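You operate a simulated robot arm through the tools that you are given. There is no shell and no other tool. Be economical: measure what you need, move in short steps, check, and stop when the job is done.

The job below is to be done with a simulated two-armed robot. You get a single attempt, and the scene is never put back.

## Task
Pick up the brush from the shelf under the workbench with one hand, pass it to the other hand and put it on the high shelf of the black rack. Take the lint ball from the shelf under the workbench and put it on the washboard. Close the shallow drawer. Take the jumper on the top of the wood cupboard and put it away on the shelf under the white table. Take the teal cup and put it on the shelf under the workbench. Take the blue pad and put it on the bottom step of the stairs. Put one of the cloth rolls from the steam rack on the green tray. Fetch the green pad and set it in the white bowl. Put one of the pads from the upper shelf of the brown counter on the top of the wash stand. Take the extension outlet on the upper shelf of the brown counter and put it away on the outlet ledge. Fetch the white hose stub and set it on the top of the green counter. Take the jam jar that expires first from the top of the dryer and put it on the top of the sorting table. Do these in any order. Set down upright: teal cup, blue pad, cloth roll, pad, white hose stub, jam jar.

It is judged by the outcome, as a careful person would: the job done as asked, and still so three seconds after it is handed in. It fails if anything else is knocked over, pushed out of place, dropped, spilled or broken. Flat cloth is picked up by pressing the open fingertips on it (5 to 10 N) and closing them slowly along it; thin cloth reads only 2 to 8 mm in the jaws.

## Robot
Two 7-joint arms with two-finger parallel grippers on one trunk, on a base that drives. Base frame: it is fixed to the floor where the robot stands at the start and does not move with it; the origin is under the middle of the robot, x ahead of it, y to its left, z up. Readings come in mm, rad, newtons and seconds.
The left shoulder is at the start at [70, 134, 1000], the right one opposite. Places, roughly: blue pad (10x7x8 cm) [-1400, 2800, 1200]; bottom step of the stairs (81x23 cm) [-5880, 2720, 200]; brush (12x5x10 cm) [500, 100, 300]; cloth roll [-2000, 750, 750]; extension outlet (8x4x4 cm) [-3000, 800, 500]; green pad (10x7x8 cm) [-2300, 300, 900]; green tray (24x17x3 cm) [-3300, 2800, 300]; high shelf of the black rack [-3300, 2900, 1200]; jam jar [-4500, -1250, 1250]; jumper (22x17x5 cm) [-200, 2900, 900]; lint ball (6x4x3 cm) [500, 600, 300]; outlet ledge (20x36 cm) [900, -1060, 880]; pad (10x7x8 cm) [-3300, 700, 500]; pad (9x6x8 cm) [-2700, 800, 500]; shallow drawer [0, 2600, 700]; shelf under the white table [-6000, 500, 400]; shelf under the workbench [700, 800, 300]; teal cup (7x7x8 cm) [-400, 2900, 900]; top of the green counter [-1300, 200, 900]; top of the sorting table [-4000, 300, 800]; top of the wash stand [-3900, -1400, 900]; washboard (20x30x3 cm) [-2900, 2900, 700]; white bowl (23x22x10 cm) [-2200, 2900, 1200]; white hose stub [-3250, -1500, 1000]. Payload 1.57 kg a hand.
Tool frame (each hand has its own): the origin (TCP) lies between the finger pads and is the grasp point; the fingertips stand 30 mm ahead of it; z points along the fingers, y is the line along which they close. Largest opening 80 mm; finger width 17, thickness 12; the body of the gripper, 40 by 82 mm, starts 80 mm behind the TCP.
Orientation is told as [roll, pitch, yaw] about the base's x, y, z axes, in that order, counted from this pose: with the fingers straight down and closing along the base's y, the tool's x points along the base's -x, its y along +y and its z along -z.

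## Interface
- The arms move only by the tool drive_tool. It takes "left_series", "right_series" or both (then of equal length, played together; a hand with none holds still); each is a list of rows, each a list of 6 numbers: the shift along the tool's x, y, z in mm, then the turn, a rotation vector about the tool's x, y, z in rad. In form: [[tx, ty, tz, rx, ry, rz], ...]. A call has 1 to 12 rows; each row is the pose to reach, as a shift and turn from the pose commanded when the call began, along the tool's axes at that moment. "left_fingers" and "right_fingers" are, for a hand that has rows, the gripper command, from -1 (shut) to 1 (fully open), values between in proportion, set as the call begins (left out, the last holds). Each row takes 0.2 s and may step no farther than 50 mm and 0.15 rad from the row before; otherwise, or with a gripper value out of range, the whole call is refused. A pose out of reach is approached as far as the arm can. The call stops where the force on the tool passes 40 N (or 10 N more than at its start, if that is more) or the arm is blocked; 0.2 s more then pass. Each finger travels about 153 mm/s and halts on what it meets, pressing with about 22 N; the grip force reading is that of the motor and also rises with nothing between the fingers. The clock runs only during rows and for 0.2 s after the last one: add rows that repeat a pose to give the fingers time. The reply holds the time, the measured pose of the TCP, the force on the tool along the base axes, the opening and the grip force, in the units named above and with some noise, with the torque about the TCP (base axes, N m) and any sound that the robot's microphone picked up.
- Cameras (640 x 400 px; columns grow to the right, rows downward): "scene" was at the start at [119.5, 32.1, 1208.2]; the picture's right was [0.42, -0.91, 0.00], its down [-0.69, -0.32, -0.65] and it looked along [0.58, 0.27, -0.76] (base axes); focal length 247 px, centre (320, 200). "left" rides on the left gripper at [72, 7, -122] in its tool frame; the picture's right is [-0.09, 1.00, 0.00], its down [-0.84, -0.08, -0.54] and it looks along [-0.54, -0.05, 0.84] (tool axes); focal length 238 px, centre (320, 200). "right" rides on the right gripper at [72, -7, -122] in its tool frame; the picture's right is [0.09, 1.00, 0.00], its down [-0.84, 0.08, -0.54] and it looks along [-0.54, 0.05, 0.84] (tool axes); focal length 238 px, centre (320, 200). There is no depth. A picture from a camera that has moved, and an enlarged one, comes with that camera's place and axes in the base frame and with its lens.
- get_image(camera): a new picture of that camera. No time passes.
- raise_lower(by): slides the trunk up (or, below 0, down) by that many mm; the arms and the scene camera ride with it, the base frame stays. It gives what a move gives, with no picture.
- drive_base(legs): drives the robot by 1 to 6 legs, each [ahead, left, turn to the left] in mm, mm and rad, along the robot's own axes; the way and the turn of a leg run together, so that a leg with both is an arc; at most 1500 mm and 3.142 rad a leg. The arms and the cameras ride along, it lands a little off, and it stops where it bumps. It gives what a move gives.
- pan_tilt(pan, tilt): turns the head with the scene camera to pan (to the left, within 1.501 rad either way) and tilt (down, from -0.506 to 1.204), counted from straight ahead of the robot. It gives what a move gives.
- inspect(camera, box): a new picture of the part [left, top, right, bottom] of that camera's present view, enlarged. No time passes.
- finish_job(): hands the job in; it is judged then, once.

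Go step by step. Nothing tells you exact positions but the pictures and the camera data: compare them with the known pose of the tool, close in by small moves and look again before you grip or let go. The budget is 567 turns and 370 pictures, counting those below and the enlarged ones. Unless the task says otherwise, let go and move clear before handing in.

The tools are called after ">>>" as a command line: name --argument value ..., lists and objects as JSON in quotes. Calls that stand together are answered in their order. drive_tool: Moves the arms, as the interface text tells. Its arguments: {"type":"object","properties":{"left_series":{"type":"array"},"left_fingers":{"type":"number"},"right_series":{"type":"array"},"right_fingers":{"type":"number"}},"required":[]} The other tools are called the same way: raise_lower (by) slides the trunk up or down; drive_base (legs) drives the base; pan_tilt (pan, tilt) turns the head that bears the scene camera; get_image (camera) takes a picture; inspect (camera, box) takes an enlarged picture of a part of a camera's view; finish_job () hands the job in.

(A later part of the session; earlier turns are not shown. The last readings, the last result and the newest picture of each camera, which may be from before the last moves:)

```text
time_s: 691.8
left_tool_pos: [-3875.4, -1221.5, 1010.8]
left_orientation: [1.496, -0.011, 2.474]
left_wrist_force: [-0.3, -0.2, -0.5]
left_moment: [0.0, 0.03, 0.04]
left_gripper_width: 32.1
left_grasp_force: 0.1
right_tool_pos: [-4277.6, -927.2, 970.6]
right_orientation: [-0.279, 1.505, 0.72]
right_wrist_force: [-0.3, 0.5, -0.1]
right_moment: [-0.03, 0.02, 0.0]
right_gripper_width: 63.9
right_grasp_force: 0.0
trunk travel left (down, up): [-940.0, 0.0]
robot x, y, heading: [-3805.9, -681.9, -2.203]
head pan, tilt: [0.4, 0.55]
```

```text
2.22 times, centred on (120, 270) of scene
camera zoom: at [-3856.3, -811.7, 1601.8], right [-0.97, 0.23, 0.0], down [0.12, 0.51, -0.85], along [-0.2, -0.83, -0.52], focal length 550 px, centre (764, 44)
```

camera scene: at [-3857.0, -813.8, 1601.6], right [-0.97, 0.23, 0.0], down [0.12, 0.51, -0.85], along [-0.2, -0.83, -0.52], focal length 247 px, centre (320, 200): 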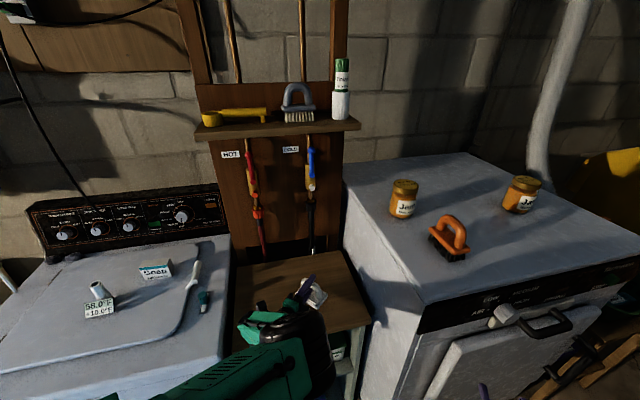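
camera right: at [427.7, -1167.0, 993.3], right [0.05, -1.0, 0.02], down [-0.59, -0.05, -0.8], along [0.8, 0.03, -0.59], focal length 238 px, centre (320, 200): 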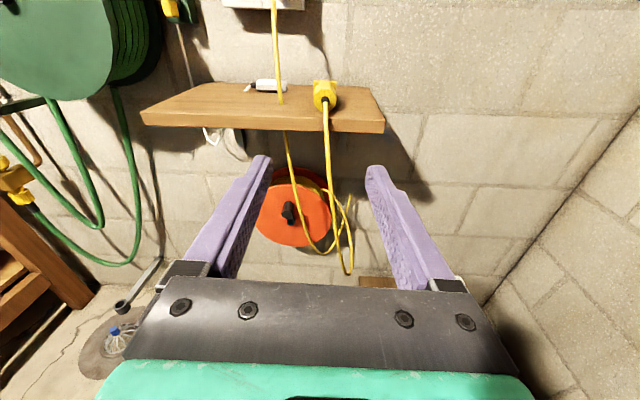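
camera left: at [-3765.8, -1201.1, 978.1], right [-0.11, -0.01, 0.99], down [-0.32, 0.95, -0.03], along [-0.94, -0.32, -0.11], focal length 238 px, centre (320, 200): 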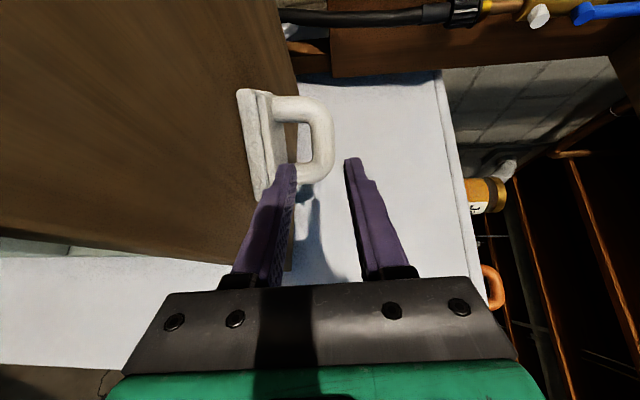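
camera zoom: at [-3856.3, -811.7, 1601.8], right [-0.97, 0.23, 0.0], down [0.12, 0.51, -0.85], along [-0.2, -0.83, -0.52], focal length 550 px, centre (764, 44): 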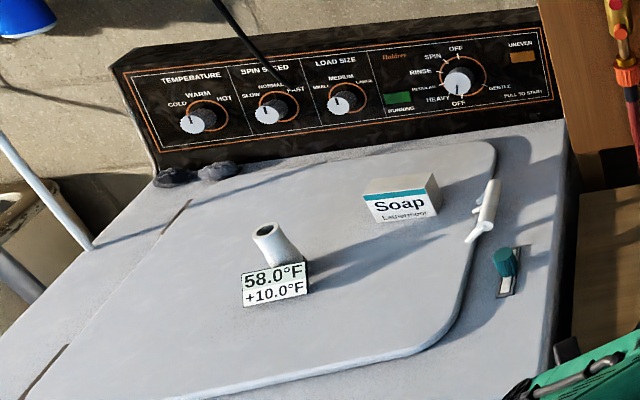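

The white hose stub stands on the machine lid with a card. I back off, unroll the left hand, and swing round to approach it from the north-east.

>>> drive_base --legs '[[-250, 0, 0]]'

>>> drive_tool --left_series '[[0, 0, 0, 0, 0, 0.145], [0, 0, 0, 0, 0, 0.29], [0, 0, 0, 0, 0, 0.435], [0, 0, 0, 0, 0, 0.58], [0, 0, 0, 0, 0, 0.725], [0, 0, 0, 0, 0, 0.87], [0, 0, 0, 0, 0, 1.015], [0, 0, 0, 0, 0, 1.16], [0, 0, 0, 0, 0, 1.305], [0, 0, 0, 0, 0, 1.45], [0, 0, 0, 0, 0, 1.57]]' --left_fingers 1

>>> drive_base --legs '[[0, 0, 0.2], [0, 400, 0]]'

>>> get_image --camera "left"

>>> get_image --camera "scene"

```text
time_s: 693.6
left_tool_pos: [-3726.1, -1019.8, 1010.5]
left_orientation: [1.494, -0.012, 2.472]
left_wrist_force: [-0.5, -0.6, -0.4]
left_moment: [0.04, 0.01, 0.02]
left_gripper_width: 31.9
left_grasp_force: 0.1
right_tool_pos: [-4128.2, -723.9, 969.9]
right_orientation: [-0.27, 1.503, 0.727]
right_wrist_force: [0.4, -0.3, 0.2]
right_moment: [0.01, 0.01, -0.01]
right_gripper_width: 64.1
right_grasp_force: 0.0
trunk travel left (down, up): [-940.0, 0.0]
robot x, y, heading: [-3654.7, -477.0, -2.207]
head pan, tilt: [0.4, 0.55]
```

```text
time_s: 696.0
left_tool_pos: [-3725.4, -1018.5, 1010.9]
left_orientation: [0.137, 1.495, 1.039]
left_wrist_force: [-0.2, 0.7, 0.2]
left_moment: [-0.01, -0.01, 0.02]
left_gripper_width: 80.2
left_grasp_force: 0.0
right_tool_pos: [-4128.1, -723.6, 971.1]
right_orientation: [-0.272, 1.504, 0.724]
right_wrist_force: [0.7, 0.3, 0.1]
right_moment: [0.01, -0.02, -0.02]
right_gripper_width: 63.8
right_grasp_force: 0.1
trunk travel left (down, up): [-940.0, 0.0]
robot x, y, heading: [-3654.5, -483.8, -2.202]
head pan, tilt: [0.4, 0.55]
```

```text
time_s: 699.3
left_tool_pos: [-3251.1, -1195.3, 1010.5]
left_orientation: [0.151, 1.497, 1.246]
left_wrist_force: [-0.9, 0.6, -0.2]
left_moment: [-0.01, 0.0, 0.02]
left_gripper_width: 79.8
left_grasp_force: 0.1
right_tool_pos: [-3701.0, -983.9, 970.1]
right_orientation: [-0.291, 1.504, 0.899]
right_wrist_force: [0.0, -0.1, -0.6]
right_moment: [0.0, 0.02, 0.0]
right_gripper_width: 64.1
right_grasp_force: 0.1
trunk travel left (down, up): [-940.0, 0.0]
robot x, y, heading: [-3285.6, -652.2, -2.013]
head pan, tilt: [0.4, 0.55]
```

```text
139 pictures are left
camera left: at [-3202.6, -1088.8, 1092.1], right [-0.88, 0.46, -0.08], down [0.34, 0.51, -0.79], along [-0.33, -0.73, -0.6], focal length 238 px, centre (320, 200)
```

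left: 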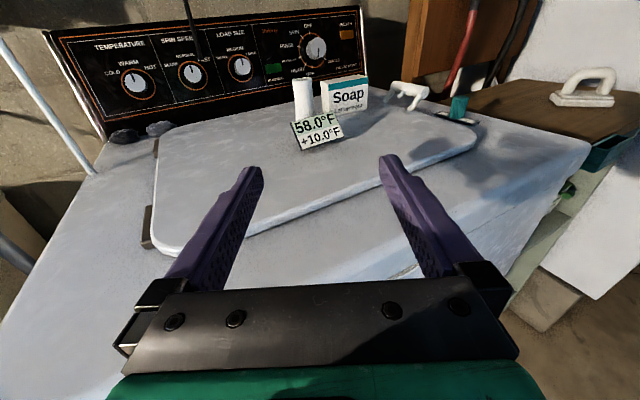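

```text
138 pictures are left
camera scene: at [-3311.8, -788.0, 1601.8], right [-1.0, 0.04, 0.0], down [0.02, 0.52, -0.85], along [-0.03, -0.85, -0.52], focal length 247 px, centre (320, 200)
```

scene: 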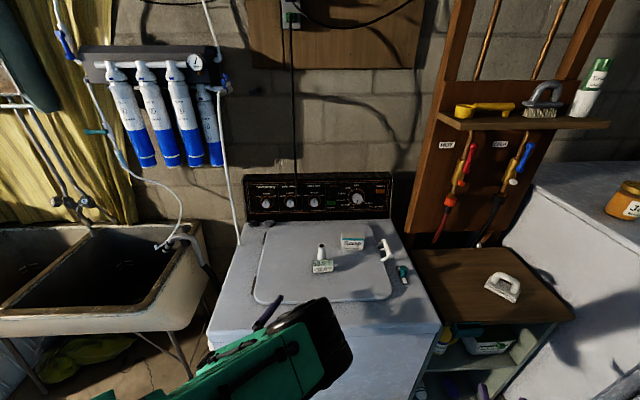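

The stub's tube (≈24 mm thick) is at about [-3337,-1410], top z≈1031, with its card lower in front. I'll grip the tube above the card at z≈1012.

>>> drive_base --legs '[[0, 22, 0], [150, 0, 0]]'

>>> drive_tool --left_series '[[10, 0, 0, 0, 0, 0], [20, 0, 10, 0, 0, 0]]' --left_fingers 0.6

>>> get_image --camera "left"

```text
time_s: 701.0
left_tool_pos: [-3290.1, -1335.4, 1010.9]
left_orientation: [0.181, 1.497, 1.278]
left_wrist_force: [0.2, -0.5, -0.8]
left_moment: [-0.02, 0.02, 0.03]
left_gripper_width: 80.2
left_grasp_force: 0.1
right_tool_pos: [-3741.9, -1123.7, 972.2]
right_orientation: [-0.264, 1.506, 0.924]
right_wrist_force: [1.2, 0.5, 0.4]
right_moment: [0.0, 0.02, 0.01]
right_gripper_width: 63.7
right_grasp_force: 0.1
trunk travel left (down, up): [-940.0, 0.0]
robot x, y, heading: [-3329.9, -795.3, -2.013]
head pan, tilt: [0.4, 0.55]
```

```text
time_s: 701.6
left_tool_pos: [-3297.8, -1346.7, 1030.5]
left_orientation: [0.164, 1.496, 1.261]
left_wrist_force: [0.6, 0.9, -0.4]
left_moment: [-0.04, 0.02, 0.0]
left_gripper_width: 64.0
left_grasp_force: 0.1
right_tool_pos: [-3744.0, -1125.7, 971.3]
right_orientation: [-0.265, 1.505, 0.925]
right_wrist_force: [0.6, 0.1, -0.2]
right_moment: [-0.01, 0.0, -0.03]
right_gripper_width: 63.9
right_grasp_force: 0.0
trunk travel left (down, up): [-940.0, 0.0]
robot x, y, heading: [-3324.2, -796.0, -2.008]
head pan, tilt: [0.4, 0.55]
```

```text
137 pictures are left
camera left: at [-3249.4, -1241.2, 1111.6], right [-0.88, 0.46, -0.08], down [0.34, 0.51, -0.79], along [-0.33, -0.73, -0.6], focal length 238 px, centre (320, 200)
```

left: 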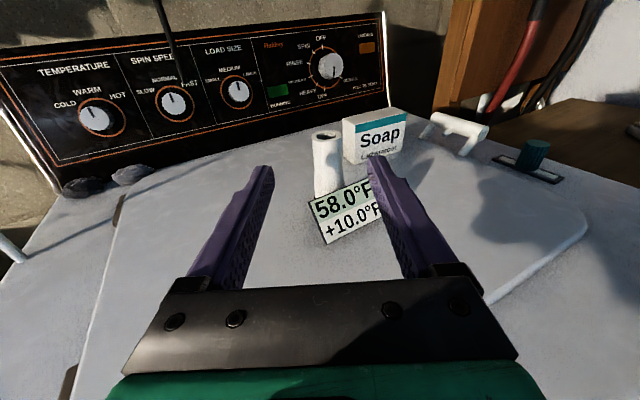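

The tube is 6 mm right of the axis; the card's top is at about z≈1002, so I'll grip at z≈1017.

>>> drive_tool --left_series '[[0, 6, 15, 0, 0, 0], [-3, 6, 40, 0, 0, 0], [-7, 6, 62, 0, 0, 0], [-7, 6, 74, 0, 0, 0]]'

>>> get_image --camera "left"

```text
time_s: 702.6
left_tool_pos: [-3336.8, -1410.5, 1017.4]
left_orientation: [0.168, 1.494, 1.264]
left_wrist_force: [0.4, 0.0, -0.3]
left_moment: [0.0, 0.0, -0.01]
left_gripper_width: 64.2
left_grasp_force: 0.1
right_tool_pos: [-3744.4, -1125.5, 972.2]
right_orientation: [-0.271, 1.503, 0.922]
right_wrist_force: [0.3, -0.9, -0.3]
right_moment: [0.0, -0.02, 0.03]
right_gripper_width: 64.0
right_grasp_force: 0.1
trunk travel left (down, up): [-940.0, 0.0]
robot x, y, heading: [-3327.3, -792.5, -2.013]
head pan, tilt: [0.4, 0.55]
```

```text
136 pictures are left
camera left: at [-3288.3, -1304.4, 1097.4], right [-0.88, 0.46, -0.08], down [0.34, 0.51, -0.79], along [-0.33, -0.73, -0.6], focal length 238 px, centre (320, 200)
```

left: 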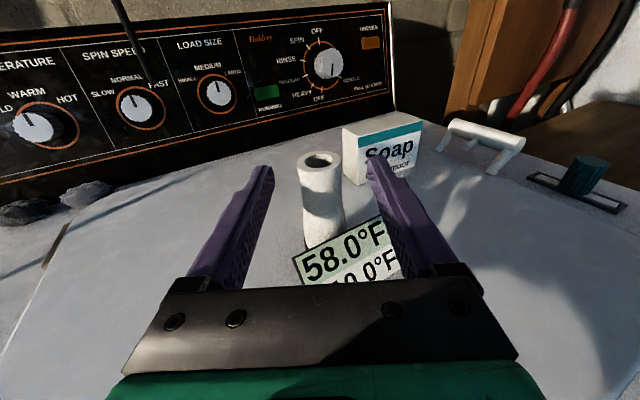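

>>> drive_tool --left_series '[[0, 0, 0, 0, 0, 0], [0, 0, 0, 0, 0, 0], [0, 0, 0, 0, 0, 0]]' --left_fingers -1

>>> drive_tool --left_series '[[15, 0, 0, 0, 0, 0], [35, 0, 0, 0, 0, 0], [50, 0, 0, 0, 0, 0]]'

>>> get_image --camera "left"

```text
time_s: 703.5
left_tool_pos: [-3336.0, -1410.3, 1016.2]
left_orientation: [0.168, 1.496, 1.264]
left_wrist_force: [0.1, -0.9, 0.3]
left_moment: [-0.04, -0.04, -0.02]
left_gripper_width: 26.6
left_grasp_force: 22.0
right_tool_pos: [-3744.0, -1124.8, 971.3]
right_orientation: [-0.267, 1.507, 0.921]
right_wrist_force: [-0.1, -0.1, 0.1]
right_moment: [-0.01, -0.01, 0.01]
right_gripper_width: 63.9
right_grasp_force: 0.0
trunk travel left (down, up): [-940.0, 0.0]
robot x, y, heading: [-3328.4, -797.4, -2.011]
head pan, tilt: [0.4, 0.55]
```

```text
time_s: 704.2
left_tool_pos: [-3338.0, -1413.3, 1066.6]
left_orientation: [0.167, 1.493, 1.264]
left_wrist_force: [-0.8, -0.1, 0.2]
left_moment: [-0.02, 0.0, -0.02]
left_gripper_width: 27.2
left_grasp_force: 21.8
right_tool_pos: [-3744.4, -1126.2, 970.0]
right_orientation: [-0.27, 1.505, 0.922]
right_wrist_force: [-0.2, 0.3, -0.3]
right_moment: [-0.04, 0.01, -0.04]
right_gripper_width: 63.9
right_grasp_force: 0.0
trunk travel left (down, up): [-940.0, 0.0]
robot x, y, heading: [-3325.6, -791.7, -2.014]
head pan, tilt: [0.4, 0.55]
```

```text
135 pictures are left
camera left: at [-3289.5, -1307.3, 1147.2], right [-0.88, 0.46, -0.08], down [0.34, 0.51, -0.79], along [-0.33, -0.73, -0.6], focal length 238 px, centre (320, 200)
```

left: 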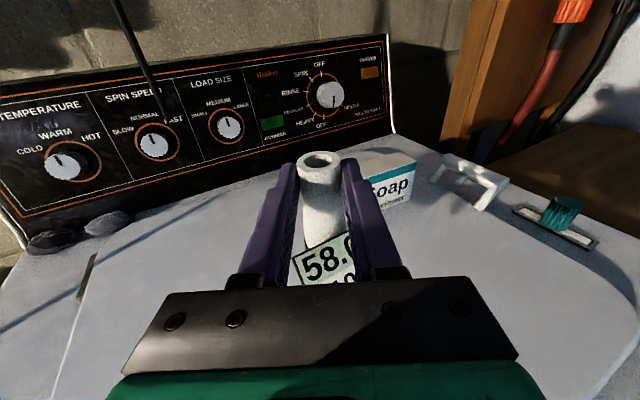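

The stub is gripped (27 mm) and lifted. I back off, retract the arm and drive east to the green counter's south side.

>>> drive_base --legs '[[-260, 0, 0]]'

>>> drive_tool --left_series '[[0, 0, -40, 0, 0, 0], [-20, 0, -80, 0, 0, 0], [-50, 0, -110, 0, 0, 0], [-80, 0, -140, 0, 0, 0]]'

>>> drive_base --legs '[[0, 0, 2.01], [1250, 0, 0], [500, 0, 0], [0, 0, 1.57]]'

>>> pan_tilt --pan 0.0 --tilt 0.6

>>> get_image --camera "scene"

```text
time_s: 706.1
left_tool_pos: [-3226.9, -1178.7, 1065.8]
left_orientation: [0.163, 1.492, 1.261]
left_wrist_force: [-0.3, -0.5, -0.3]
left_moment: [-0.05, 0.01, 0.01]
left_gripper_width: 26.9
left_grasp_force: 21.9
right_tool_pos: [-3632.2, -892.5, 970.0]
right_orientation: [-0.262, 1.503, 0.93]
right_wrist_force: [-0.4, -0.3, 0.0]
right_moment: [0.03, 0.0, 0.01]
right_gripper_width: 64.1
right_grasp_force: 0.1
trunk travel left (down, up): [-940.0, 0.0]
robot x, y, heading: [-3217.8, -560.7, -2.009]
head pan, tilt: [0.4, 0.55]
```

```text
time_s: 707.1
left_tool_pos: [-3159.1, -1047.2, 995.2]
left_orientation: [0.171, 1.496, 1.265]
left_wrist_force: [0.6, 0.3, -0.7]
left_moment: [-0.03, -0.01, 0.0]
left_gripper_width: 26.8
left_grasp_force: 21.5
right_tool_pos: [-3632.0, -889.6, 971.8]
right_orientation: [-0.263, 1.506, 0.929]
right_wrist_force: [0.6, 0.3, -0.9]
right_moment: [0.01, -0.02, -0.03]
right_gripper_width: 63.9
right_grasp_force: 0.1
trunk travel left (down, up): [-940.0, 0.0]
robot x, y, heading: [-3216.1, -561.4, -2.011]
head pan, tilt: [0.4, 0.55]
```

```text
time_s: 724.5
left_tool_pos: [-1757.1, -134.9, 996.3]
left_orientation: [0.166, 1.494, -1.424]
left_wrist_force: [0.2, -0.1, -0.6]
left_moment: [-0.02, 0.01, -0.01]
left_gripper_width: 26.8
left_grasp_force: 22.1
right_tool_pos: [-1262.9, -70.6, 970.9]
right_orientation: [-0.268, 1.504, -1.765]
right_wrist_force: [-0.1, -0.3, -0.3]
right_moment: [-0.04, 0.01, -0.01]
right_gripper_width: 64.2
right_grasp_force: 0.1
trunk travel left (down, up): [-940.0, 0.0]
robot x, y, heading: [-1490.9, -547.1, 1.589]
head pan, tilt: [0.4, 0.55]
```

```text
time_s: 725.4
left_tool_pos: [-1757.8, -134.7, 995.0]
left_orientation: [0.172, 1.493, -1.42]
left_wrist_force: [0.7, -0.3, -1.8]
left_moment: [-0.01, -0.01, 0.02]
left_gripper_width: 26.5
left_grasp_force: 22.0
right_tool_pos: [-1262.6, -69.5, 972.2]
right_orientation: [-0.263, 1.503, -1.762]
right_wrist_force: [0.3, 0.0, -1.2]
right_moment: [0.01, 0.0, 0.02]
right_gripper_width: 64.0
right_grasp_force: 0.0
trunk travel left (down, up): [-940.0, 0.0]
robot x, y, heading: [-1493.3, -552.0, 1.586]
head pan, tilt: [0.0, 0.6]
```

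```text
134 pictures are left
camera scene: at [-1496.0, -411.2, 1597.2], right [1.0, 0.01, 0.0], down [0.01, -0.56, -0.83], along [-0.01, 0.82, -0.56], focal length 247 px, centre (320, 200)
```

scene: 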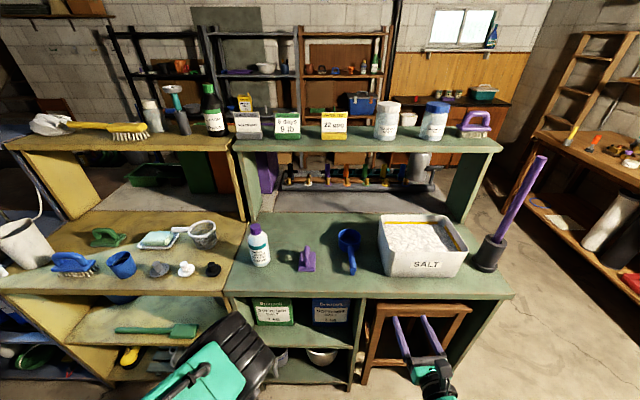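

The green counter has free space at the front between the white bottle and the purple brush (≈[-1643,125]); the green pad is on the yellow table to the left. I raise the right hand out of the way and bring the stub in.

>>> drive_tool --right_series '[[40, 0, 0, 0, 0, 0], [80, 0, 0, 0, 0, 0], [120, 0, 0, 0, 0, 0]]'

>>> drive_base --legs '[[0, -112, -0.015], [190, 0, 0]]'

>>> get_image --camera "left"

```text
time_s: 726.2
left_tool_pos: [-1756.4, -134.2, 995.1]
left_orientation: [0.158, 1.495, -1.431]
left_wrist_force: [-0.4, -0.5, -0.2]
left_moment: [-0.07, -0.01, 0.02]
left_gripper_width: 26.4
left_grasp_force: 22.3
right_tool_pos: [-1263.0, -60.7, 1091.7]
right_orientation: [-0.286, 1.504, -1.783]
right_wrist_force: [0.1, -0.7, -0.2]
right_moment: [0.01, 0.0, 0.02]
right_gripper_width: 63.9
right_grasp_force: 0.0
trunk travel left (down, up): [-940.0, 0.0]
robot x, y, heading: [-1496.0, -546.0, 1.586]
head pan, tilt: [0.0, 0.6]
```

```text
time_s: 728.5
left_tool_pos: [-1638.9, 53.1, 996.5]
left_orientation: [0.181, 1.498, -1.428]
left_wrist_force: [0.0, 0.3, -1.3]
left_moment: [0.02, -0.04, 0.0]
left_gripper_width: 26.3
left_grasp_force: 22.6
right_tool_pos: [-1144.1, 117.8, 1093.1]
right_orientation: [-0.266, 1.506, -1.777]
right_wrist_force: [-0.6, 0.2, -0.5]
right_moment: [-0.01, 0.0, -0.01]
right_gripper_width: 64.0
right_grasp_force: 0.0
trunk travel left (down, up): [-940.0, 0.0]
robot x, y, heading: [-1381.3, -367.0, 1.564]
head pan, tilt: [0.0, 0.6]
```

```text
133 pictures are left
camera left: at [-1638.2, -64.0, 1076.7], right [1.0, -0.04, -0.08], down [-0.09, -0.6, -0.8], along [-0.01, 0.8, -0.6], focal length 238 px, centre (320, 200)
```

left: 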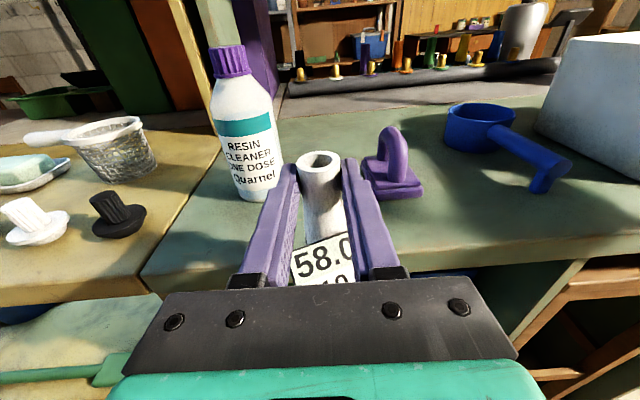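

>>> drive_tool --left_series '[[0, 0, 30, 0, 0, 0], [0, 0, 60, 0, 0, 0], [5, 0, 84, 0, 0, 0], [-12, 0, 84, 0, 0, 0], [-22, 0, 84, 0, 0, 0]]'

>>> drive_tool --left_series '[[-5, 0, 0, 0, 0, 0], [-10, 0, 0, 0, 0, 0]]'

>>> get_image --camera "left"

```text
time_s: 729.8
left_tool_pos: [-1633.8, 137.1, 974.5]
left_orientation: [0.135, 1.515, -1.473]
left_wrist_force: [-1.5, 5.8, 30.8]
left_moment: [0.56, 0.0, 0.18]
left_gripper_width: 27.2
left_grasp_force: 22.2
right_tool_pos: [-1141.0, 117.8, 1094.0]
right_orientation: [-0.315, 1.507, -1.827]
right_wrist_force: [-0.1, -0.8, 0.0]
right_moment: [0.01, 0.03, 0.0]
right_gripper_width: 64.1
right_grasp_force: 0.1
trunk travel left (down, up): [-940.0, 0.0]
robot x, y, heading: [-1385.7, -362.0, 1.562]
head pan, tilt: [0.0, 0.6]
```

```text
time_s: 730.4
left_tool_pos: [-1634.4, 136.3, 960.2]
left_orientation: [0.162, 1.508, -1.442]
left_wrist_force: [-2.0, 5.6, 30.5]
left_moment: [0.63, 0.1, 0.08]
left_gripper_width: 27.3
left_grasp_force: 21.7
right_tool_pos: [-1142.8, 118.9, 1093.9]
right_orientation: [-0.299, 1.508, -1.812]
right_wrist_force: [-0.5, -0.5, -0.3]
right_moment: [0.01, -0.03, 0.01]
right_gripper_width: 63.9
right_grasp_force: 0.0
trunk travel left (down, up): [-940.0, 0.0]
robot x, y, heading: [-1381.8, -361.5, 1.567]
head pan, tilt: [0.0, 0.6]
```

```text
132 pictures are left
camera left: at [-1632.7, 18.4, 1040.8], right [1.0, -0.04, -0.08], down [-0.09, -0.59, -0.8], along [-0.02, 0.81, -0.59], focal length 238 px, centre (320, 200)
```

left: 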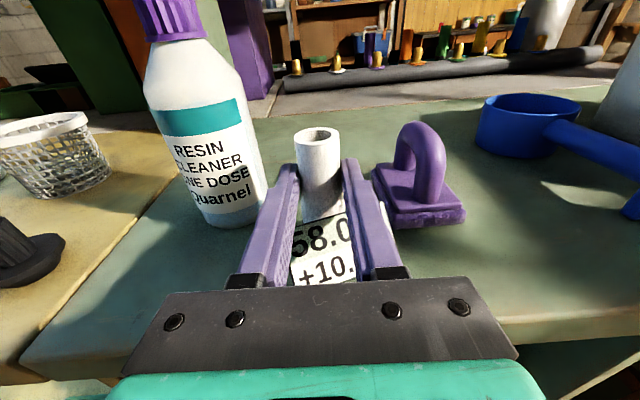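

The stub stands on the counter (it slid a little in the grip). I ease off, open slightly, and withdraw.

>>> drive_tool --left_series '[[3, 0, 0, 0, 0, 0], [5, 0, 0, 0, 0, 0]]'

>>> drive_tool --left_series '[[0, 0, 0, 0, 0, 0], [0, 0, 0, 0, 0, 0], [3, 0, -25, 0, 0, 0], [6, 0, -60, 0, 0, 0], [10, 0, -90, 0, 0, 0]]' --left_fingers 0.1

>>> get_image --camera "left"

```text
time_s: 731.0
left_tool_pos: [-1635.2, 135.4, 961.4]
left_orientation: [0.166, 1.492, -1.443]
left_wrist_force: [0.4, 5.8, 10.9]
left_moment: [0.74, 0.06, -0.05]
left_gripper_width: 27.0
left_grasp_force: 22.6
right_tool_pos: [-1142.2, 119.9, 1092.3]
right_orientation: [-0.283, 1.505, -1.794]
right_wrist_force: [-1.4, -0.4, -0.7]
right_moment: [0.01, -0.03, 0.0]
right_gripper_width: 63.7
right_grasp_force: 0.1
trunk travel left (down, up): [-940.0, 0.0]
robot x, y, heading: [-1383.0, -366.0, 1.568]
head pan, tilt: [0.0, 0.6]
```

```text
time_s: 732.1
left_tool_pos: [-1638.6, 47.8, 978.5]
left_orientation: [0.173, 1.494, -1.435]
left_wrist_force: [-0.6, -0.2, 0.0]
left_moment: [0.01, 0.0, -0.01]
left_gripper_width: 44.0
left_grasp_force: 0.1
right_tool_pos: [-1142.6, 121.6, 1092.7]
right_orientation: [-0.27, 1.504, -1.782]
right_wrist_force: [0.2, 0.2, 0.4]
right_moment: [-0.01, 0.02, -0.01]
right_gripper_width: 63.9
right_grasp_force: 0.1
trunk travel left (down, up): [-940.0, 0.0]
robot x, y, heading: [-1384.8, -363.8, 1.564]
head pan, tilt: [0.0, 0.6]
```

```text
131 pictures are left
camera left: at [-1637.5, -68.6, 1058.3], right [1.0, -0.04, -0.08], down [-0.09, -0.6, -0.79], along [-0.01, 0.8, -0.6], focal length 238 px, centre (320, 200)
```

left: 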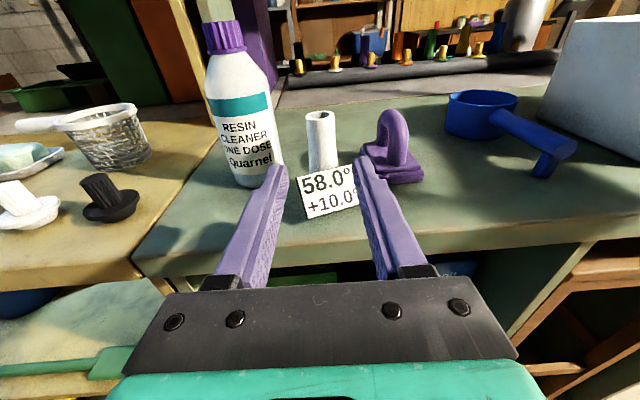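

The stub is placed upright. Next the green pad: I back off and move west along the counter for a closer view.

>>> drive_base --legs '[[-130, 0, 0], [0, 700, 0]]'

>>> pan_tilt --pan 0.3 --tilt 0.65

>>> get_image --camera "left"

>>> get_image --camera "scene"

```text
time_s: 736.9
left_tool_pos: [-2353.8, -84.5, 977.2]
left_orientation: [0.156, 1.493, -1.438]
left_wrist_force: [-0.3, -0.2, 0.2]
left_moment: [-0.01, 0.03, -0.01]
left_gripper_width: 43.9
left_grasp_force: 0.1
right_tool_pos: [-1859.2, -6.1, 1091.8]
right_orientation: [-0.278, 1.506, -1.78]
right_wrist_force: [0.0, 0.3, -0.9]
right_moment: [0.0, -0.01, 0.01]
right_gripper_width: 64.0
right_grasp_force: 0.0
trunk travel left (down, up): [-940.0, 0.0]
robot x, y, heading: [-2094.3, -496.3, 1.579]
head pan, tilt: [0.0, 0.6]
```

```text
time_s: 737.7
left_tool_pos: [-2355.0, -85.5, 977.6]
left_orientation: [0.173, 1.496, -1.423]
left_wrist_force: [-0.5, -0.4, -0.3]
left_moment: [0.02, 0.0, 0.03]
left_gripper_width: 43.9
left_grasp_force: 0.1
right_tool_pos: [-1860.5, -6.4, 1092.8]
right_orientation: [-0.263, 1.504, -1.764]
right_wrist_force: [0.7, -0.1, -0.2]
right_moment: [-0.03, -0.03, -0.02]
right_gripper_width: 64.1
right_grasp_force: 0.0
trunk travel left (down, up): [-940.0, 0.0]
robot x, y, heading: [-2093.6, -495.2, 1.578]
head pan, tilt: [0.3, 0.649]
```

```text
130 pictures are left
camera left: at [-2352.3, -201.0, 1057.9], right [1.0, -0.03, -0.08], down [-0.08, -0.6, -0.79], along [-0.02, 0.8, -0.6], focal length 238 px, centre (320, 200)
```

left: 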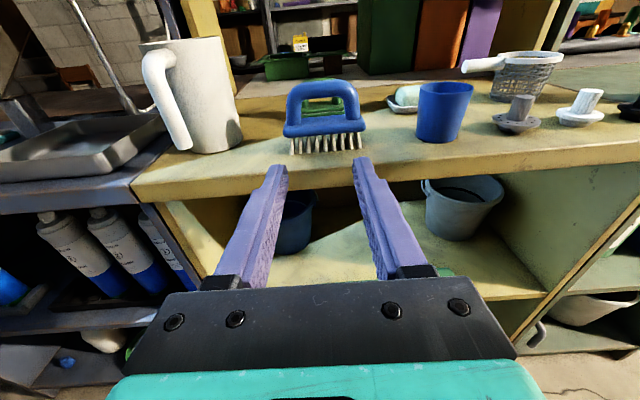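

```text
129 pictures are left
camera scene: at [-2121.2, -361.5, 1592.9], right [0.95, 0.3, 0.0], down [0.18, -0.58, -0.8], along [-0.24, 0.76, -0.6], focal length 247 px, centre (320, 200)
```

scene: 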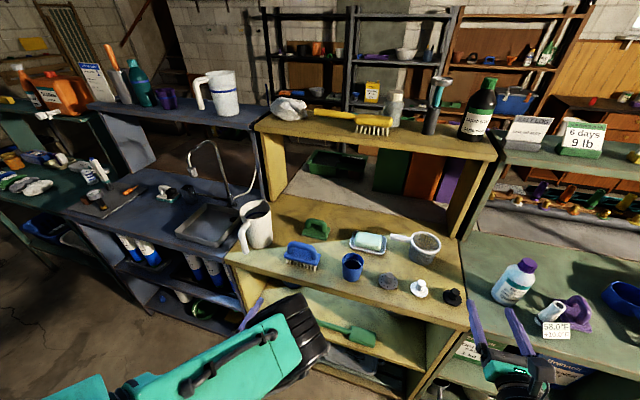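

The green pad (≈[-2353,307]) sits behind a blue brush and under the upper shelf's edge, so I'll come in steeply from above: I roll the left hand 90° and pitch it about 60° down.

>>> drive_tool --left_series '[[0, 0, 0, 0, 0, -0.145], [0, 0, 0, 0, 0, -0.29], [0, 0, 0, 0, 0, -0.435], [0, 0, 0, 0, 0, -0.58], [0, 0, 0, 0, 0, -0.725], [0, 0, 0, 0, 0, -0.87], [0, 0, 0, 0, 0, -1.015], [0, 0, 0, 0, 0, -1.16], [0, 0, 0, 0, 0, -1.305], [0, 0, 0, 0, 0, -1.45], [0, 0, 0, 0, 0, -1.57]]' --left_fingers 0.2

>>> drive_tool --left_series '[[0, 12, 0, 0.12, 0, 0], [0, 24, 0, 0.24, 0, 0], [0, 36, 0, 0.36, 0, 0], [0, 48, 0, 0.48, 0, 0], [0, 60, 0, 0.6, 0, 0], [0, 70, 0, 0.72, 0, 0], [0, 80, 0, 0.84, 0, 0], [0, 90, 0, 0.95, 0, 0]]'

>>> get_image --camera "left"

```text
time_s: 740.1
left_tool_pos: [-2356.1, -83.5, 977.7]
left_orientation: [1.497, -0.013, -0.025]
left_wrist_force: [0.9, -0.1, 0.4]
left_moment: [-0.02, 0.01, 0.0]
left_gripper_width: 47.9
left_grasp_force: 0.1
right_tool_pos: [-1859.8, -6.2, 1091.0]
right_orientation: [-0.263, 1.505, -1.766]
right_wrist_force: [0.3, 0.9, 0.7]
right_moment: [0.02, 0.01, 0.01]
right_gripper_width: 63.9
right_grasp_force: 0.1
trunk travel left (down, up): [-940.0, 0.0]
robot x, y, heading: [-2090.3, -493.0, 1.579]
head pan, tilt: [0.3, 0.649]
```

```text
time_s: 741.9
left_tool_pos: [-2362.8, -79.1, 1066.4]
left_orientation: [0.543, -0.011, -0.025]
left_wrist_force: [-0.6, 0.7, 0.1]
left_moment: [0.01, 0.0, 0.02]
left_gripper_width: 48.0
left_grasp_force: 0.1
left hand out of reach, approached as far as the arm can: row 8
right_tool_pos: [-1859.7, -6.0, 1092.4]
right_orientation: [-0.271, 1.504, -1.773]
right_wrist_force: [0.1, -0.4, -0.1]
right_moment: [0.01, -0.03, 0.01]
right_gripper_width: 63.9
right_grasp_force: 0.1
trunk travel left (down, up): [-940.0, 0.0]
robot x, y, heading: [-2093.6, -493.8, 1.581]
head pan, tilt: [0.3, 0.649]
```

```text
128 pictures are left
camera left: at [-2438.0, -134.9, 1172.8], right [0.11, 0.85, 0.52], down [0.82, -0.37, 0.43], along [0.56, 0.38, -0.74], focal length 238 px, centre (320, 200)
```

left: 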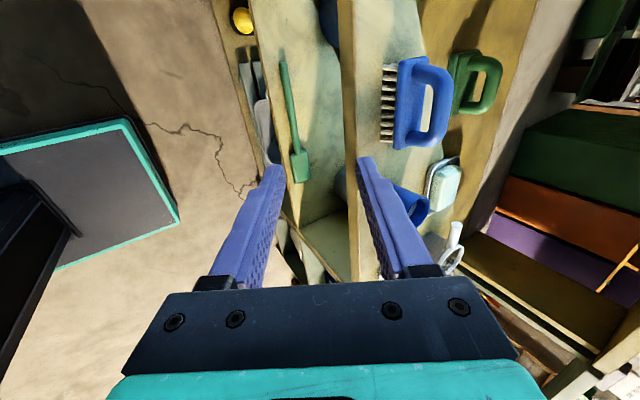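

The pose works. The green pad's bar is at about [-2350,288,968]. I move in above it, staying over the blue brush.

>>> drive_base --legs '[[0, -12, 0], [225, 0, 0]]'

>>> get_image --camera "left"

```text
time_s: 744.0
left_tool_pos: [-2352.8, 145.0, 1066.5]
left_orientation: [0.551, -0.012, -0.031]
left_wrist_force: [-0.6, -0.2, 1.0]
left_moment: [0.03, -0.04, 0.0]
left_gripper_width: 47.7
left_grasp_force: 0.0
right_tool_pos: [-1847.8, 216.4, 1093.7]
right_orientation: [-0.27, 1.505, -1.773]
right_wrist_force: [-0.3, 0.0, -0.7]
right_moment: [-0.02, -0.02, -0.01]
right_gripper_width: 64.0
right_grasp_force: 0.2
trunk travel left (down, up): [-940.0, 0.0]
robot x, y, heading: [-2085.1, -264.7, 1.575]
head pan, tilt: [0.3, 0.649]
```

```text
127 pictures are left
camera left: at [-2427.2, 88.3, 1173.3], right [0.11, 0.85, 0.52], down [0.82, -0.37, 0.43], along [0.56, 0.38, -0.74], focal length 238 px, centre (320, 200)
```

left: 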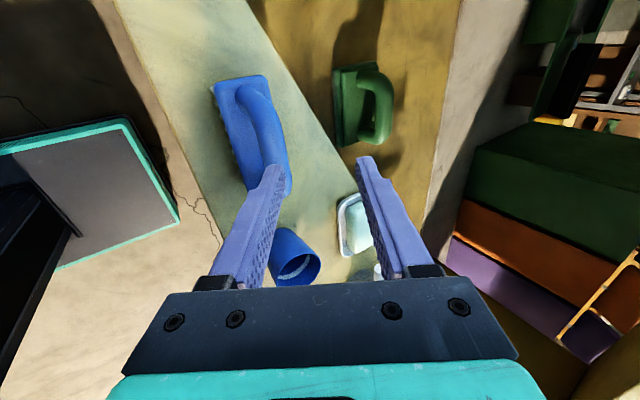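

I shift up-forward along the closing axis by 78 mm, then check before descending along the fingers.

>>> drive_tool --left_series '[[0, 30, 0, 0, 0, 0], [0, 60, 0, 0, 0, 0], [0, 78, 10, 0, 0, 0], [0, 78, 45, 0, 0, 0], [0, 78, 80, 0, 0, 0]]'

>>> get_image --camera "left"

```text
time_s: 745.2
left_tool_pos: [-2357.3, 232.8, 1026.7]
left_orientation: [0.559, -0.011, -0.033]
left_wrist_force: [-1.1, 0.3, -0.6]
left_moment: [0.0, 0.01, -0.01]
left_gripper_width: 48.2
left_grasp_force: 0.1
left hand out of reach, approached as far as the arm can: row 1, 2, 3, 4, 5
right_tool_pos: [-1848.7, 219.5, 1092.4]
right_orientation: [-0.258, 1.504, -1.763]
right_wrist_force: [-1.4, -1.3, 0.5]
right_moment: [0.03, 0.02, 0.01]
right_gripper_width: 63.8
right_grasp_force: 0.0
trunk travel left (down, up): [-940.0, 0.0]
robot x, y, heading: [-2080.5, -266.5, 1.574]
head pan, tilt: [0.3, 0.649]
```

```text
126 pictures are left
camera left: at [-2432.7, 176.8, 1132.7], right [0.11, 0.84, 0.53], down [0.82, -0.38, 0.43], along [0.56, 0.39, -0.73], focal length 238 px, centre (320, 200)
```

left: 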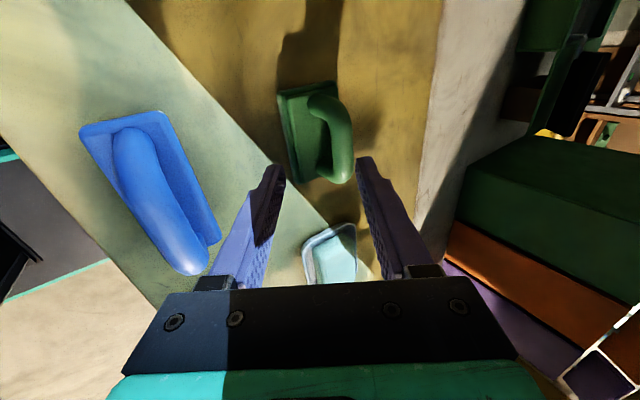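

I'm at reach limit, so I drive 45 mm closer, then correct.

>>> drive_base --legs '[[45, 0, 0]]'

>>> get_image --camera "left"

```text
time_s: 746.1
left_tool_pos: [-2357.1, 268.7, 1032.0]
left_orientation: [0.567, -0.011, -0.032]
left_wrist_force: [0.9, -1.2, -0.9]
left_moment: [0.0, 0.0, -0.01]
left_gripper_width: 47.9
left_grasp_force: 0.0
right_tool_pos: [-1848.8, 255.4, 1096.2]
right_orientation: [-0.293, 1.51, -1.797]
right_wrist_force: [1.0, -0.2, 0.0]
right_moment: [-0.04, -0.01, 0.01]
right_gripper_width: 64.1
right_grasp_force: 0.0
trunk travel left (down, up): [-940.0, 0.0]
robot x, y, heading: [-2084.9, -224.3, 1.576]
head pan, tilt: [0.3, 0.649]
```

```text
125 pictures are left
camera left: at [-2432.2, 211.7, 1137.1], right [0.11, 0.84, 0.54], down [0.82, -0.38, 0.42], along [0.56, 0.39, -0.73], focal length 238 px, centre (320, 200)
```

left: 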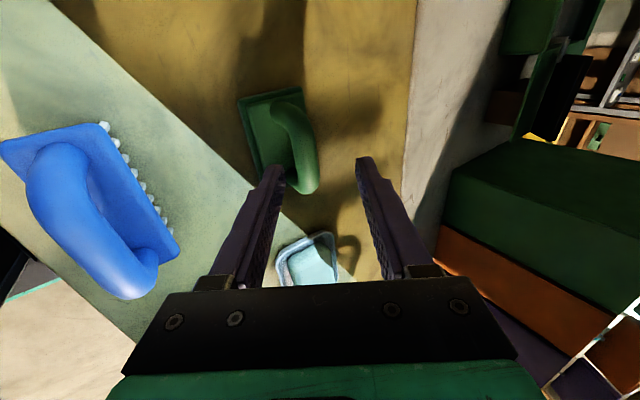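

>>> drive_tool --left_series '[[0, -15, 0, 0, 0, 0], [0, -15, 25, 0, 0, 0], [0, -15, 48, 0, 0, 0]]'

>>> get_image --camera "left"

```text
time_s: 746.9
left_tool_pos: [-2358.5, 289.6, 977.9]
left_orientation: [0.558, -0.011, -0.033]
left_wrist_force: [0.1, 0.4, -0.5]
left_moment: [0.0, 0.0, 0.02]
left_gripper_width: 47.9
left_grasp_force: 0.1
right_tool_pos: [-1849.0, 264.1, 1092.2]
right_orientation: [-0.256, 1.502, -1.757]
right_wrist_force: [-0.2, 0.7, 0.6]
right_moment: [-0.01, 0.0, -0.01]
right_gripper_width: 63.8
right_grasp_force: 0.1
trunk travel left (down, up): [-940.0, 0.0]
robot x, y, heading: [-2081.5, -222.3, 1.576]
head pan, tilt: [0.3, 0.649]
```

```text
124 pictures are left
camera left: at [-2432.3, 232.6, 1083.6], right [0.11, 0.84, 0.53], down [0.82, -0.38, 0.43], along [0.56, 0.38, -0.73], focal length 238 px, centre (320, 200)
```

left: 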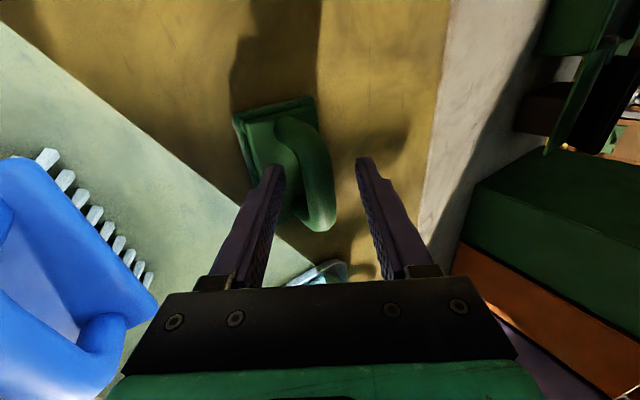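

The bar is between the fingers. I go 8 mm further and close.

>>> drive_tool --left_series '[[0, -3, 8, 0, 0, 0], [0, -3, 8, 0, 0, 0]]'

>>> drive_tool --left_series '[[0, 0, 0, 0, 0, 0], [0, 0, 0, 0, 0, 0], [0, 0, 0, 0, 0, 0]]' --left_fingers -1

>>> drive_tool --left_series '[[0, 0, -25, 0, 0, 0], [0, 0, -55, 0, 0, 0], [0, 0, -85, 0, 0, 0]]'

>>> get_image --camera "left"

```text
time_s: 747.5
left_tool_pos: [-2357.1, 290.4, 970.4]
left_orientation: [0.558, -0.01, -0.032]
left_wrist_force: [-0.7, 0.0, 1.0]
left_moment: [-0.01, 0.0, 0.02]
left_gripper_width: 47.8
left_grasp_force: 0.1
right_tool_pos: [-1848.9, 263.4, 1091.1]
right_orientation: [-0.262, 1.502, -1.766]
right_wrist_force: [-0.2, 0.3, 1.5]
right_moment: [-0.02, -0.01, -0.03]
right_gripper_width: 64.0
right_grasp_force: 0.0
trunk travel left (down, up): [-940.0, 0.0]
robot x, y, heading: [-2084.8, -225.2, 1.577]
head pan, tilt: [0.3, 0.649]
```

```text
time_s: 748.3
left_tool_pos: [-2356.2, 289.2, 970.2]
left_orientation: [0.561, -0.01, -0.033]
left_wrist_force: [-0.5, -0.3, 2.0]
left_moment: [0.01, -0.17, 0.02]
left_gripper_width: 19.9
left_grasp_force: 21.2
right_tool_pos: [-1848.7, 262.6, 1092.3]
right_orientation: [-0.269, 1.504, -1.772]
right_wrist_force: [0.4, 0.4, 0.2]
right_moment: [0.0, 0.03, -0.01]
right_gripper_width: 63.5
right_grasp_force: 0.0
trunk travel left (down, up): [-940.0, 0.0]
robot x, y, heading: [-2084.6, -226.1, 1.575]
head pan, tilt: [0.3, 0.649]
```

```text
time_s: 749.1
left_tool_pos: [-2359.2, 246.9, 1043.9]
left_orientation: [0.561, -0.011, -0.035]
left_wrist_force: [-0.5, 0.2, -1.2]
left_moment: [0.01, 0.0, -0.03]
left_gripper_width: 19.9
left_grasp_force: 22.6
right_tool_pos: [-1848.6, 262.9, 1092.0]
right_orientation: [-0.268, 1.504, -1.774]
right_wrist_force: [0.1, -0.2, 0.3]
right_moment: [0.02, 0.0, 0.02]
right_gripper_width: 64.0
right_grasp_force: 0.2
trunk travel left (down, up): [-940.0, 0.0]
robot x, y, heading: [-2084.3, -222.5, 1.579]
head pan, tilt: [0.3, 0.649]
```

```text
123 pictures are left
camera left: at [-2434.2, 189.7, 1148.8], right [0.11, 0.84, 0.53], down [0.82, -0.38, 0.43], along [0.56, 0.39, -0.73], focal length 238 px, centre (320, 200)
```

left: 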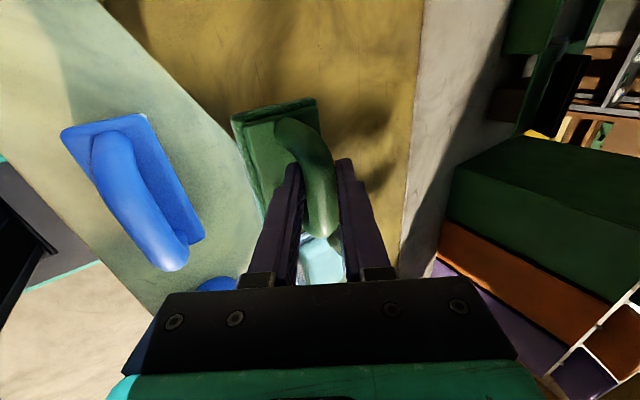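

Gripped (19.9 mm). I raise it well above the blue brush before backing away.

>>> drive_tool --left_series '[[0, 15, -25, 0, 0, 0], [0, 30, -50, 0, 0, 0], [0, 42, -70, 0, 0, 0]]'

>>> drive_base --legs '[[-330, 0, 0]]'

>>> get_image --camera "scene"

```text
time_s: 749.9
left_tool_pos: [-2367.2, 233.3, 1107.7]
left_orientation: [0.565, -0.012, -0.034]
left_wrist_force: [0.4, -0.2, -1.1]
left_moment: [-0.01, 0.03, -0.03]
left_gripper_width: 20.0
left_grasp_force: 21.8
left hand out of reach, approached as far as the arm can: row 2, 3
right_tool_pos: [-1849.8, 263.0, 1092.8]
right_orientation: [-0.251, 1.505, -1.756]
right_wrist_force: [0.4, 0.1, 0.4]
right_moment: [0.03, 0.05, -0.01]
right_gripper_width: 64.0
right_grasp_force: 0.1
trunk travel left (down, up): [-940.0, 0.0]
robot x, y, heading: [-2084.9, -222.8, 1.573]
head pan, tilt: [0.3, 0.649]
```

```text
time_s: 752.0
left_tool_pos: [-2365.2, -90.1, 1105.2]
left_orientation: [0.561, -0.011, -0.033]
left_wrist_force: [0.0, 0.7, -1.1]
left_moment: [0.01, 0.02, 0.03]
left_gripper_width: 20.0
left_grasp_force: 22.0
right_tool_pos: [-1847.9, -62.6, 1090.4]
right_orientation: [-0.257, 1.502, -1.758]
right_wrist_force: [0.8, -0.3, -0.6]
right_moment: [-0.01, -0.03, 0.0]
right_gripper_width: 64.0
right_grasp_force: 0.1
trunk travel left (down, up): [-940.0, 0.0]
robot x, y, heading: [-2080.8, -550.2, 1.582]
head pan, tilt: [0.3, 0.649]
```

```text
122 pictures are left
camera scene: at [-2108.5, -415.9, 1592.6], right [0.95, 0.3, 0.0], down [0.18, -0.58, -0.8], along [-0.24, 0.76, -0.61], focal length 247 px, centre (320, 200)
```

scene: 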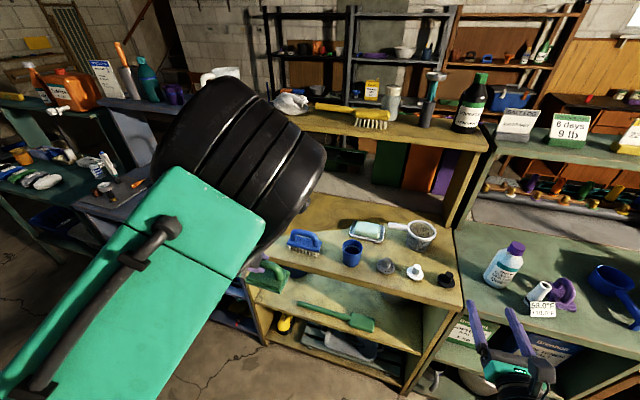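

I carry the pad around the east end to the north aisle.

>>> drive_base --legs '[[0, -1450, 0], [0, -210, -0.012], [1450, 0, 0], [860, 0, 0]]'

>>> drive_base --legs '[[0, 1450, 0], [0, 30, 0]]'

>>> pan_tilt --pan 0.1 --tilt 0.4

>>> get_image --camera "scene"

```text
time_s: 771.6
left_tool_pos: [-695.4, 2248.7, 1108.1]
left_orientation: [0.565, -0.009, -0.037]
left_wrist_force: [0.5, 0.4, -0.3]
left_moment: [0.0, 0.02, -0.04]
left_gripper_width: 19.8
left_grasp_force: 22.1
right_tool_pos: [-178.5, 2273.7, 1093.8]
right_orientation: [-0.268, 1.505, -1.775]
right_wrist_force: [-0.5, 0.0, -0.1]
right_moment: [0.0, -0.01, -0.02]
right_gripper_width: 64.0
right_grasp_force: 0.1
trunk travel left (down, up): [-940.0, 0.0]
robot x, y, heading: [-416.7, 1788.5, 1.57]
head pan, tilt: [0.3, 0.649]
```

```text
time_s: 779.0
left_tool_pos: [-2133.0, 2231.5, 1109.1]
left_orientation: [0.563, -0.004, -0.027]
left_wrist_force: [0.9, -0.4, -0.6]
left_moment: [0.03, 0.04, 0.02]
left_gripper_width: 20.2
left_grasp_force: 22.2
right_tool_pos: [-1615.1, 2266.4, 1090.3]
right_orientation: [-0.354, 1.503, -1.851]
right_wrist_force: [1.2, -0.3, 0.0]
right_moment: [0.0, 0.0, 0.07]
right_gripper_width: 64.1
right_grasp_force: 0.0
trunk travel left (down, up): [-940.0, 0.0]
robot x, y, heading: [-1853.7, 1777.3, 1.582]
head pan, tilt: [0.3, 0.649]
```

```text
time_s: 779.8
left_tool_pos: [-2137.6, 2233.1, 1107.3]
left_orientation: [0.566, -0.01, -0.025]
left_wrist_force: [0.4, 0.1, 0.2]
left_moment: [-0.03, 0.0, -0.02]
left_gripper_width: 20.2
left_grasp_force: 22.7
right_tool_pos: [-1620.5, 2267.2, 1091.5]
right_orientation: [-0.273, 1.503, -1.771]
right_wrist_force: [1.4, -0.1, -0.2]
right_moment: [0.0, 0.0, 0.01]
right_gripper_width: 63.9
right_grasp_force: 0.0
trunk travel left (down, up): [-940.0, 0.0]
robot x, y, heading: [-1848.6, 1774.3, 1.581]
head pan, tilt: [0.099, 0.4]
```

```text
121 pictures are left
camera scene: at [-1862.9, 1919.5, 1615.4], right [0.99, 0.11, 0.0], down [0.04, -0.39, -0.92], along [-0.1, 0.91, -0.39], focal length 247 px, centre (320, 200)
```

scene: 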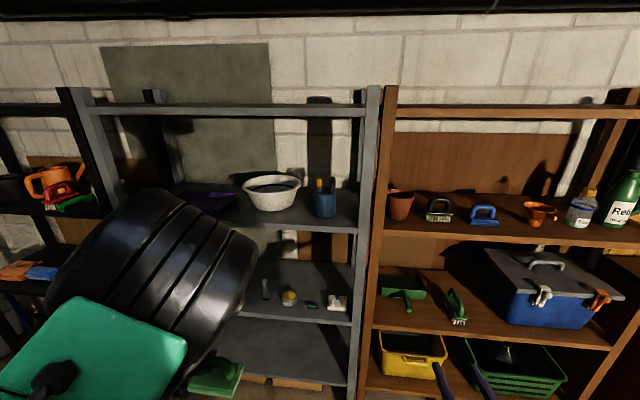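

The bowl is at about [-2155,2830], rim z≈1290, with the next shelf near z≈1565. I'll use about 45° pitch, so I ease the pitch and raise the hand here in the open.

>>> drive_tool --left_series '[[0, 10, -10, -0.11, 0, 0], [0, 20, -20, -0.22, 0, 0]]'

>>> drive_tool --left_series '[[0, 30, -30, 0, 0, 0], [0, 60, -60, 0, 0, 0], [0, 90, -90, 0, 0, 0], [0, 120, -115, 0, 0, 0], [0, 150, -140, 0, 0, 0], [0, 175, -160, 0, 0, 0]]'

>>> get_image --camera "left"

```text
time_s: 780.4
left_tool_pos: [-2139.8, 2239.0, 1135.9]
left_orientation: [0.786, -0.011, -0.026]
left_wrist_force: [0.0, 0.1, -1.2]
left_moment: [-0.02, 0.05, 0.01]
left_gripper_width: 19.9
left_grasp_force: 21.6
right_tool_pos: [-1621.5, 2266.3, 1092.2]
right_orientation: [-0.265, 1.504, -1.761]
right_wrist_force: [-0.3, 0.3, -1.0]
right_moment: [0.01, 0.0, 0.02]
right_gripper_width: 64.0
right_grasp_force: 0.0
trunk travel left (down, up): [-940.0, 0.0]
robot x, y, heading: [-1851.1, 1777.6, 1.585]
head pan, tilt: [0.099, 0.4]
```

```text
time_s: 781.8
left_tool_pos: [-2139.8, 2217.8, 1239.1]
left_orientation: [0.79, -0.015, -0.028]
left_wrist_force: [0.2, -0.2, 0.0]
left_moment: [-0.06, -0.01, -0.05]
left_gripper_width: 19.7
left_grasp_force: 22.4
left hand out of reach, approached as far as the arm can: row 3, 4, 5, 6
right_tool_pos: [-1622.3, 2265.8, 1092.7]
right_orientation: [-0.259, 1.505, -1.757]
right_wrist_force: [0.0, 0.2, -0.8]
right_moment: [0.0, -0.01, 0.02]
right_gripper_width: 64.1
right_grasp_force: 0.3
trunk travel left (down, up): [-940.0, 0.0]
robot x, y, heading: [-1851.7, 1775.5, 1.583]
head pan, tilt: [0.099, 0.4]
```

```text
120 pictures are left
camera left: at [-2215.5, 2136.9, 1329.0], right [0.1, 0.7, 0.71], down [0.82, -0.46, 0.34], along [0.56, 0.55, -0.62], focal length 238 px, centre (320, 200)
```

left: 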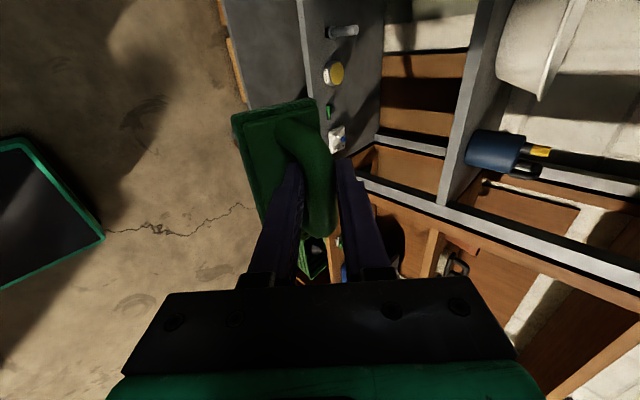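

Out of reach so close to the body. I'll extend forward as I raise.

>>> drive_tool --left_series '[[0, 35, 20, 0, 0, 0], [0, 70, 20, 0, 0, 0], [0, 105, 10, 0, 0, 0], [0, 140, -10, 0, 0, 0], [0, 165, -30, 0, 0, 0]]'

```text
time_s: 783.0
left_tool_pos: [-2152.7, 2244.1, 1234.3]
left_orientation: [0.79, -0.01, -0.029]
left_wrist_force: [-0.3, 0.1, -1.6]
left_moment: [-0.03, 0.03, -0.01]
left_gripper_width: 20.1
left_grasp_force: 21.4
left hand out of reach, approached as far as the arm can: row 1, 2, 3, 4, 5
right_tool_pos: [-1620.5, 2266.0, 1092.5]
right_orientation: [-0.261, 1.506, -1.757]
right_wrist_force: [-0.2, 0.3, -0.3]
right_moment: [0.0, -0.01, 0.0]
right_gripper_width: 63.9
right_grasp_force: 0.1
trunk travel left (down, up): [-940.0, 0.0]
robot x, y, heading: [-1855.1, 1776.0, 1.586]
head pan, tilt: [0.099, 0.4]
```

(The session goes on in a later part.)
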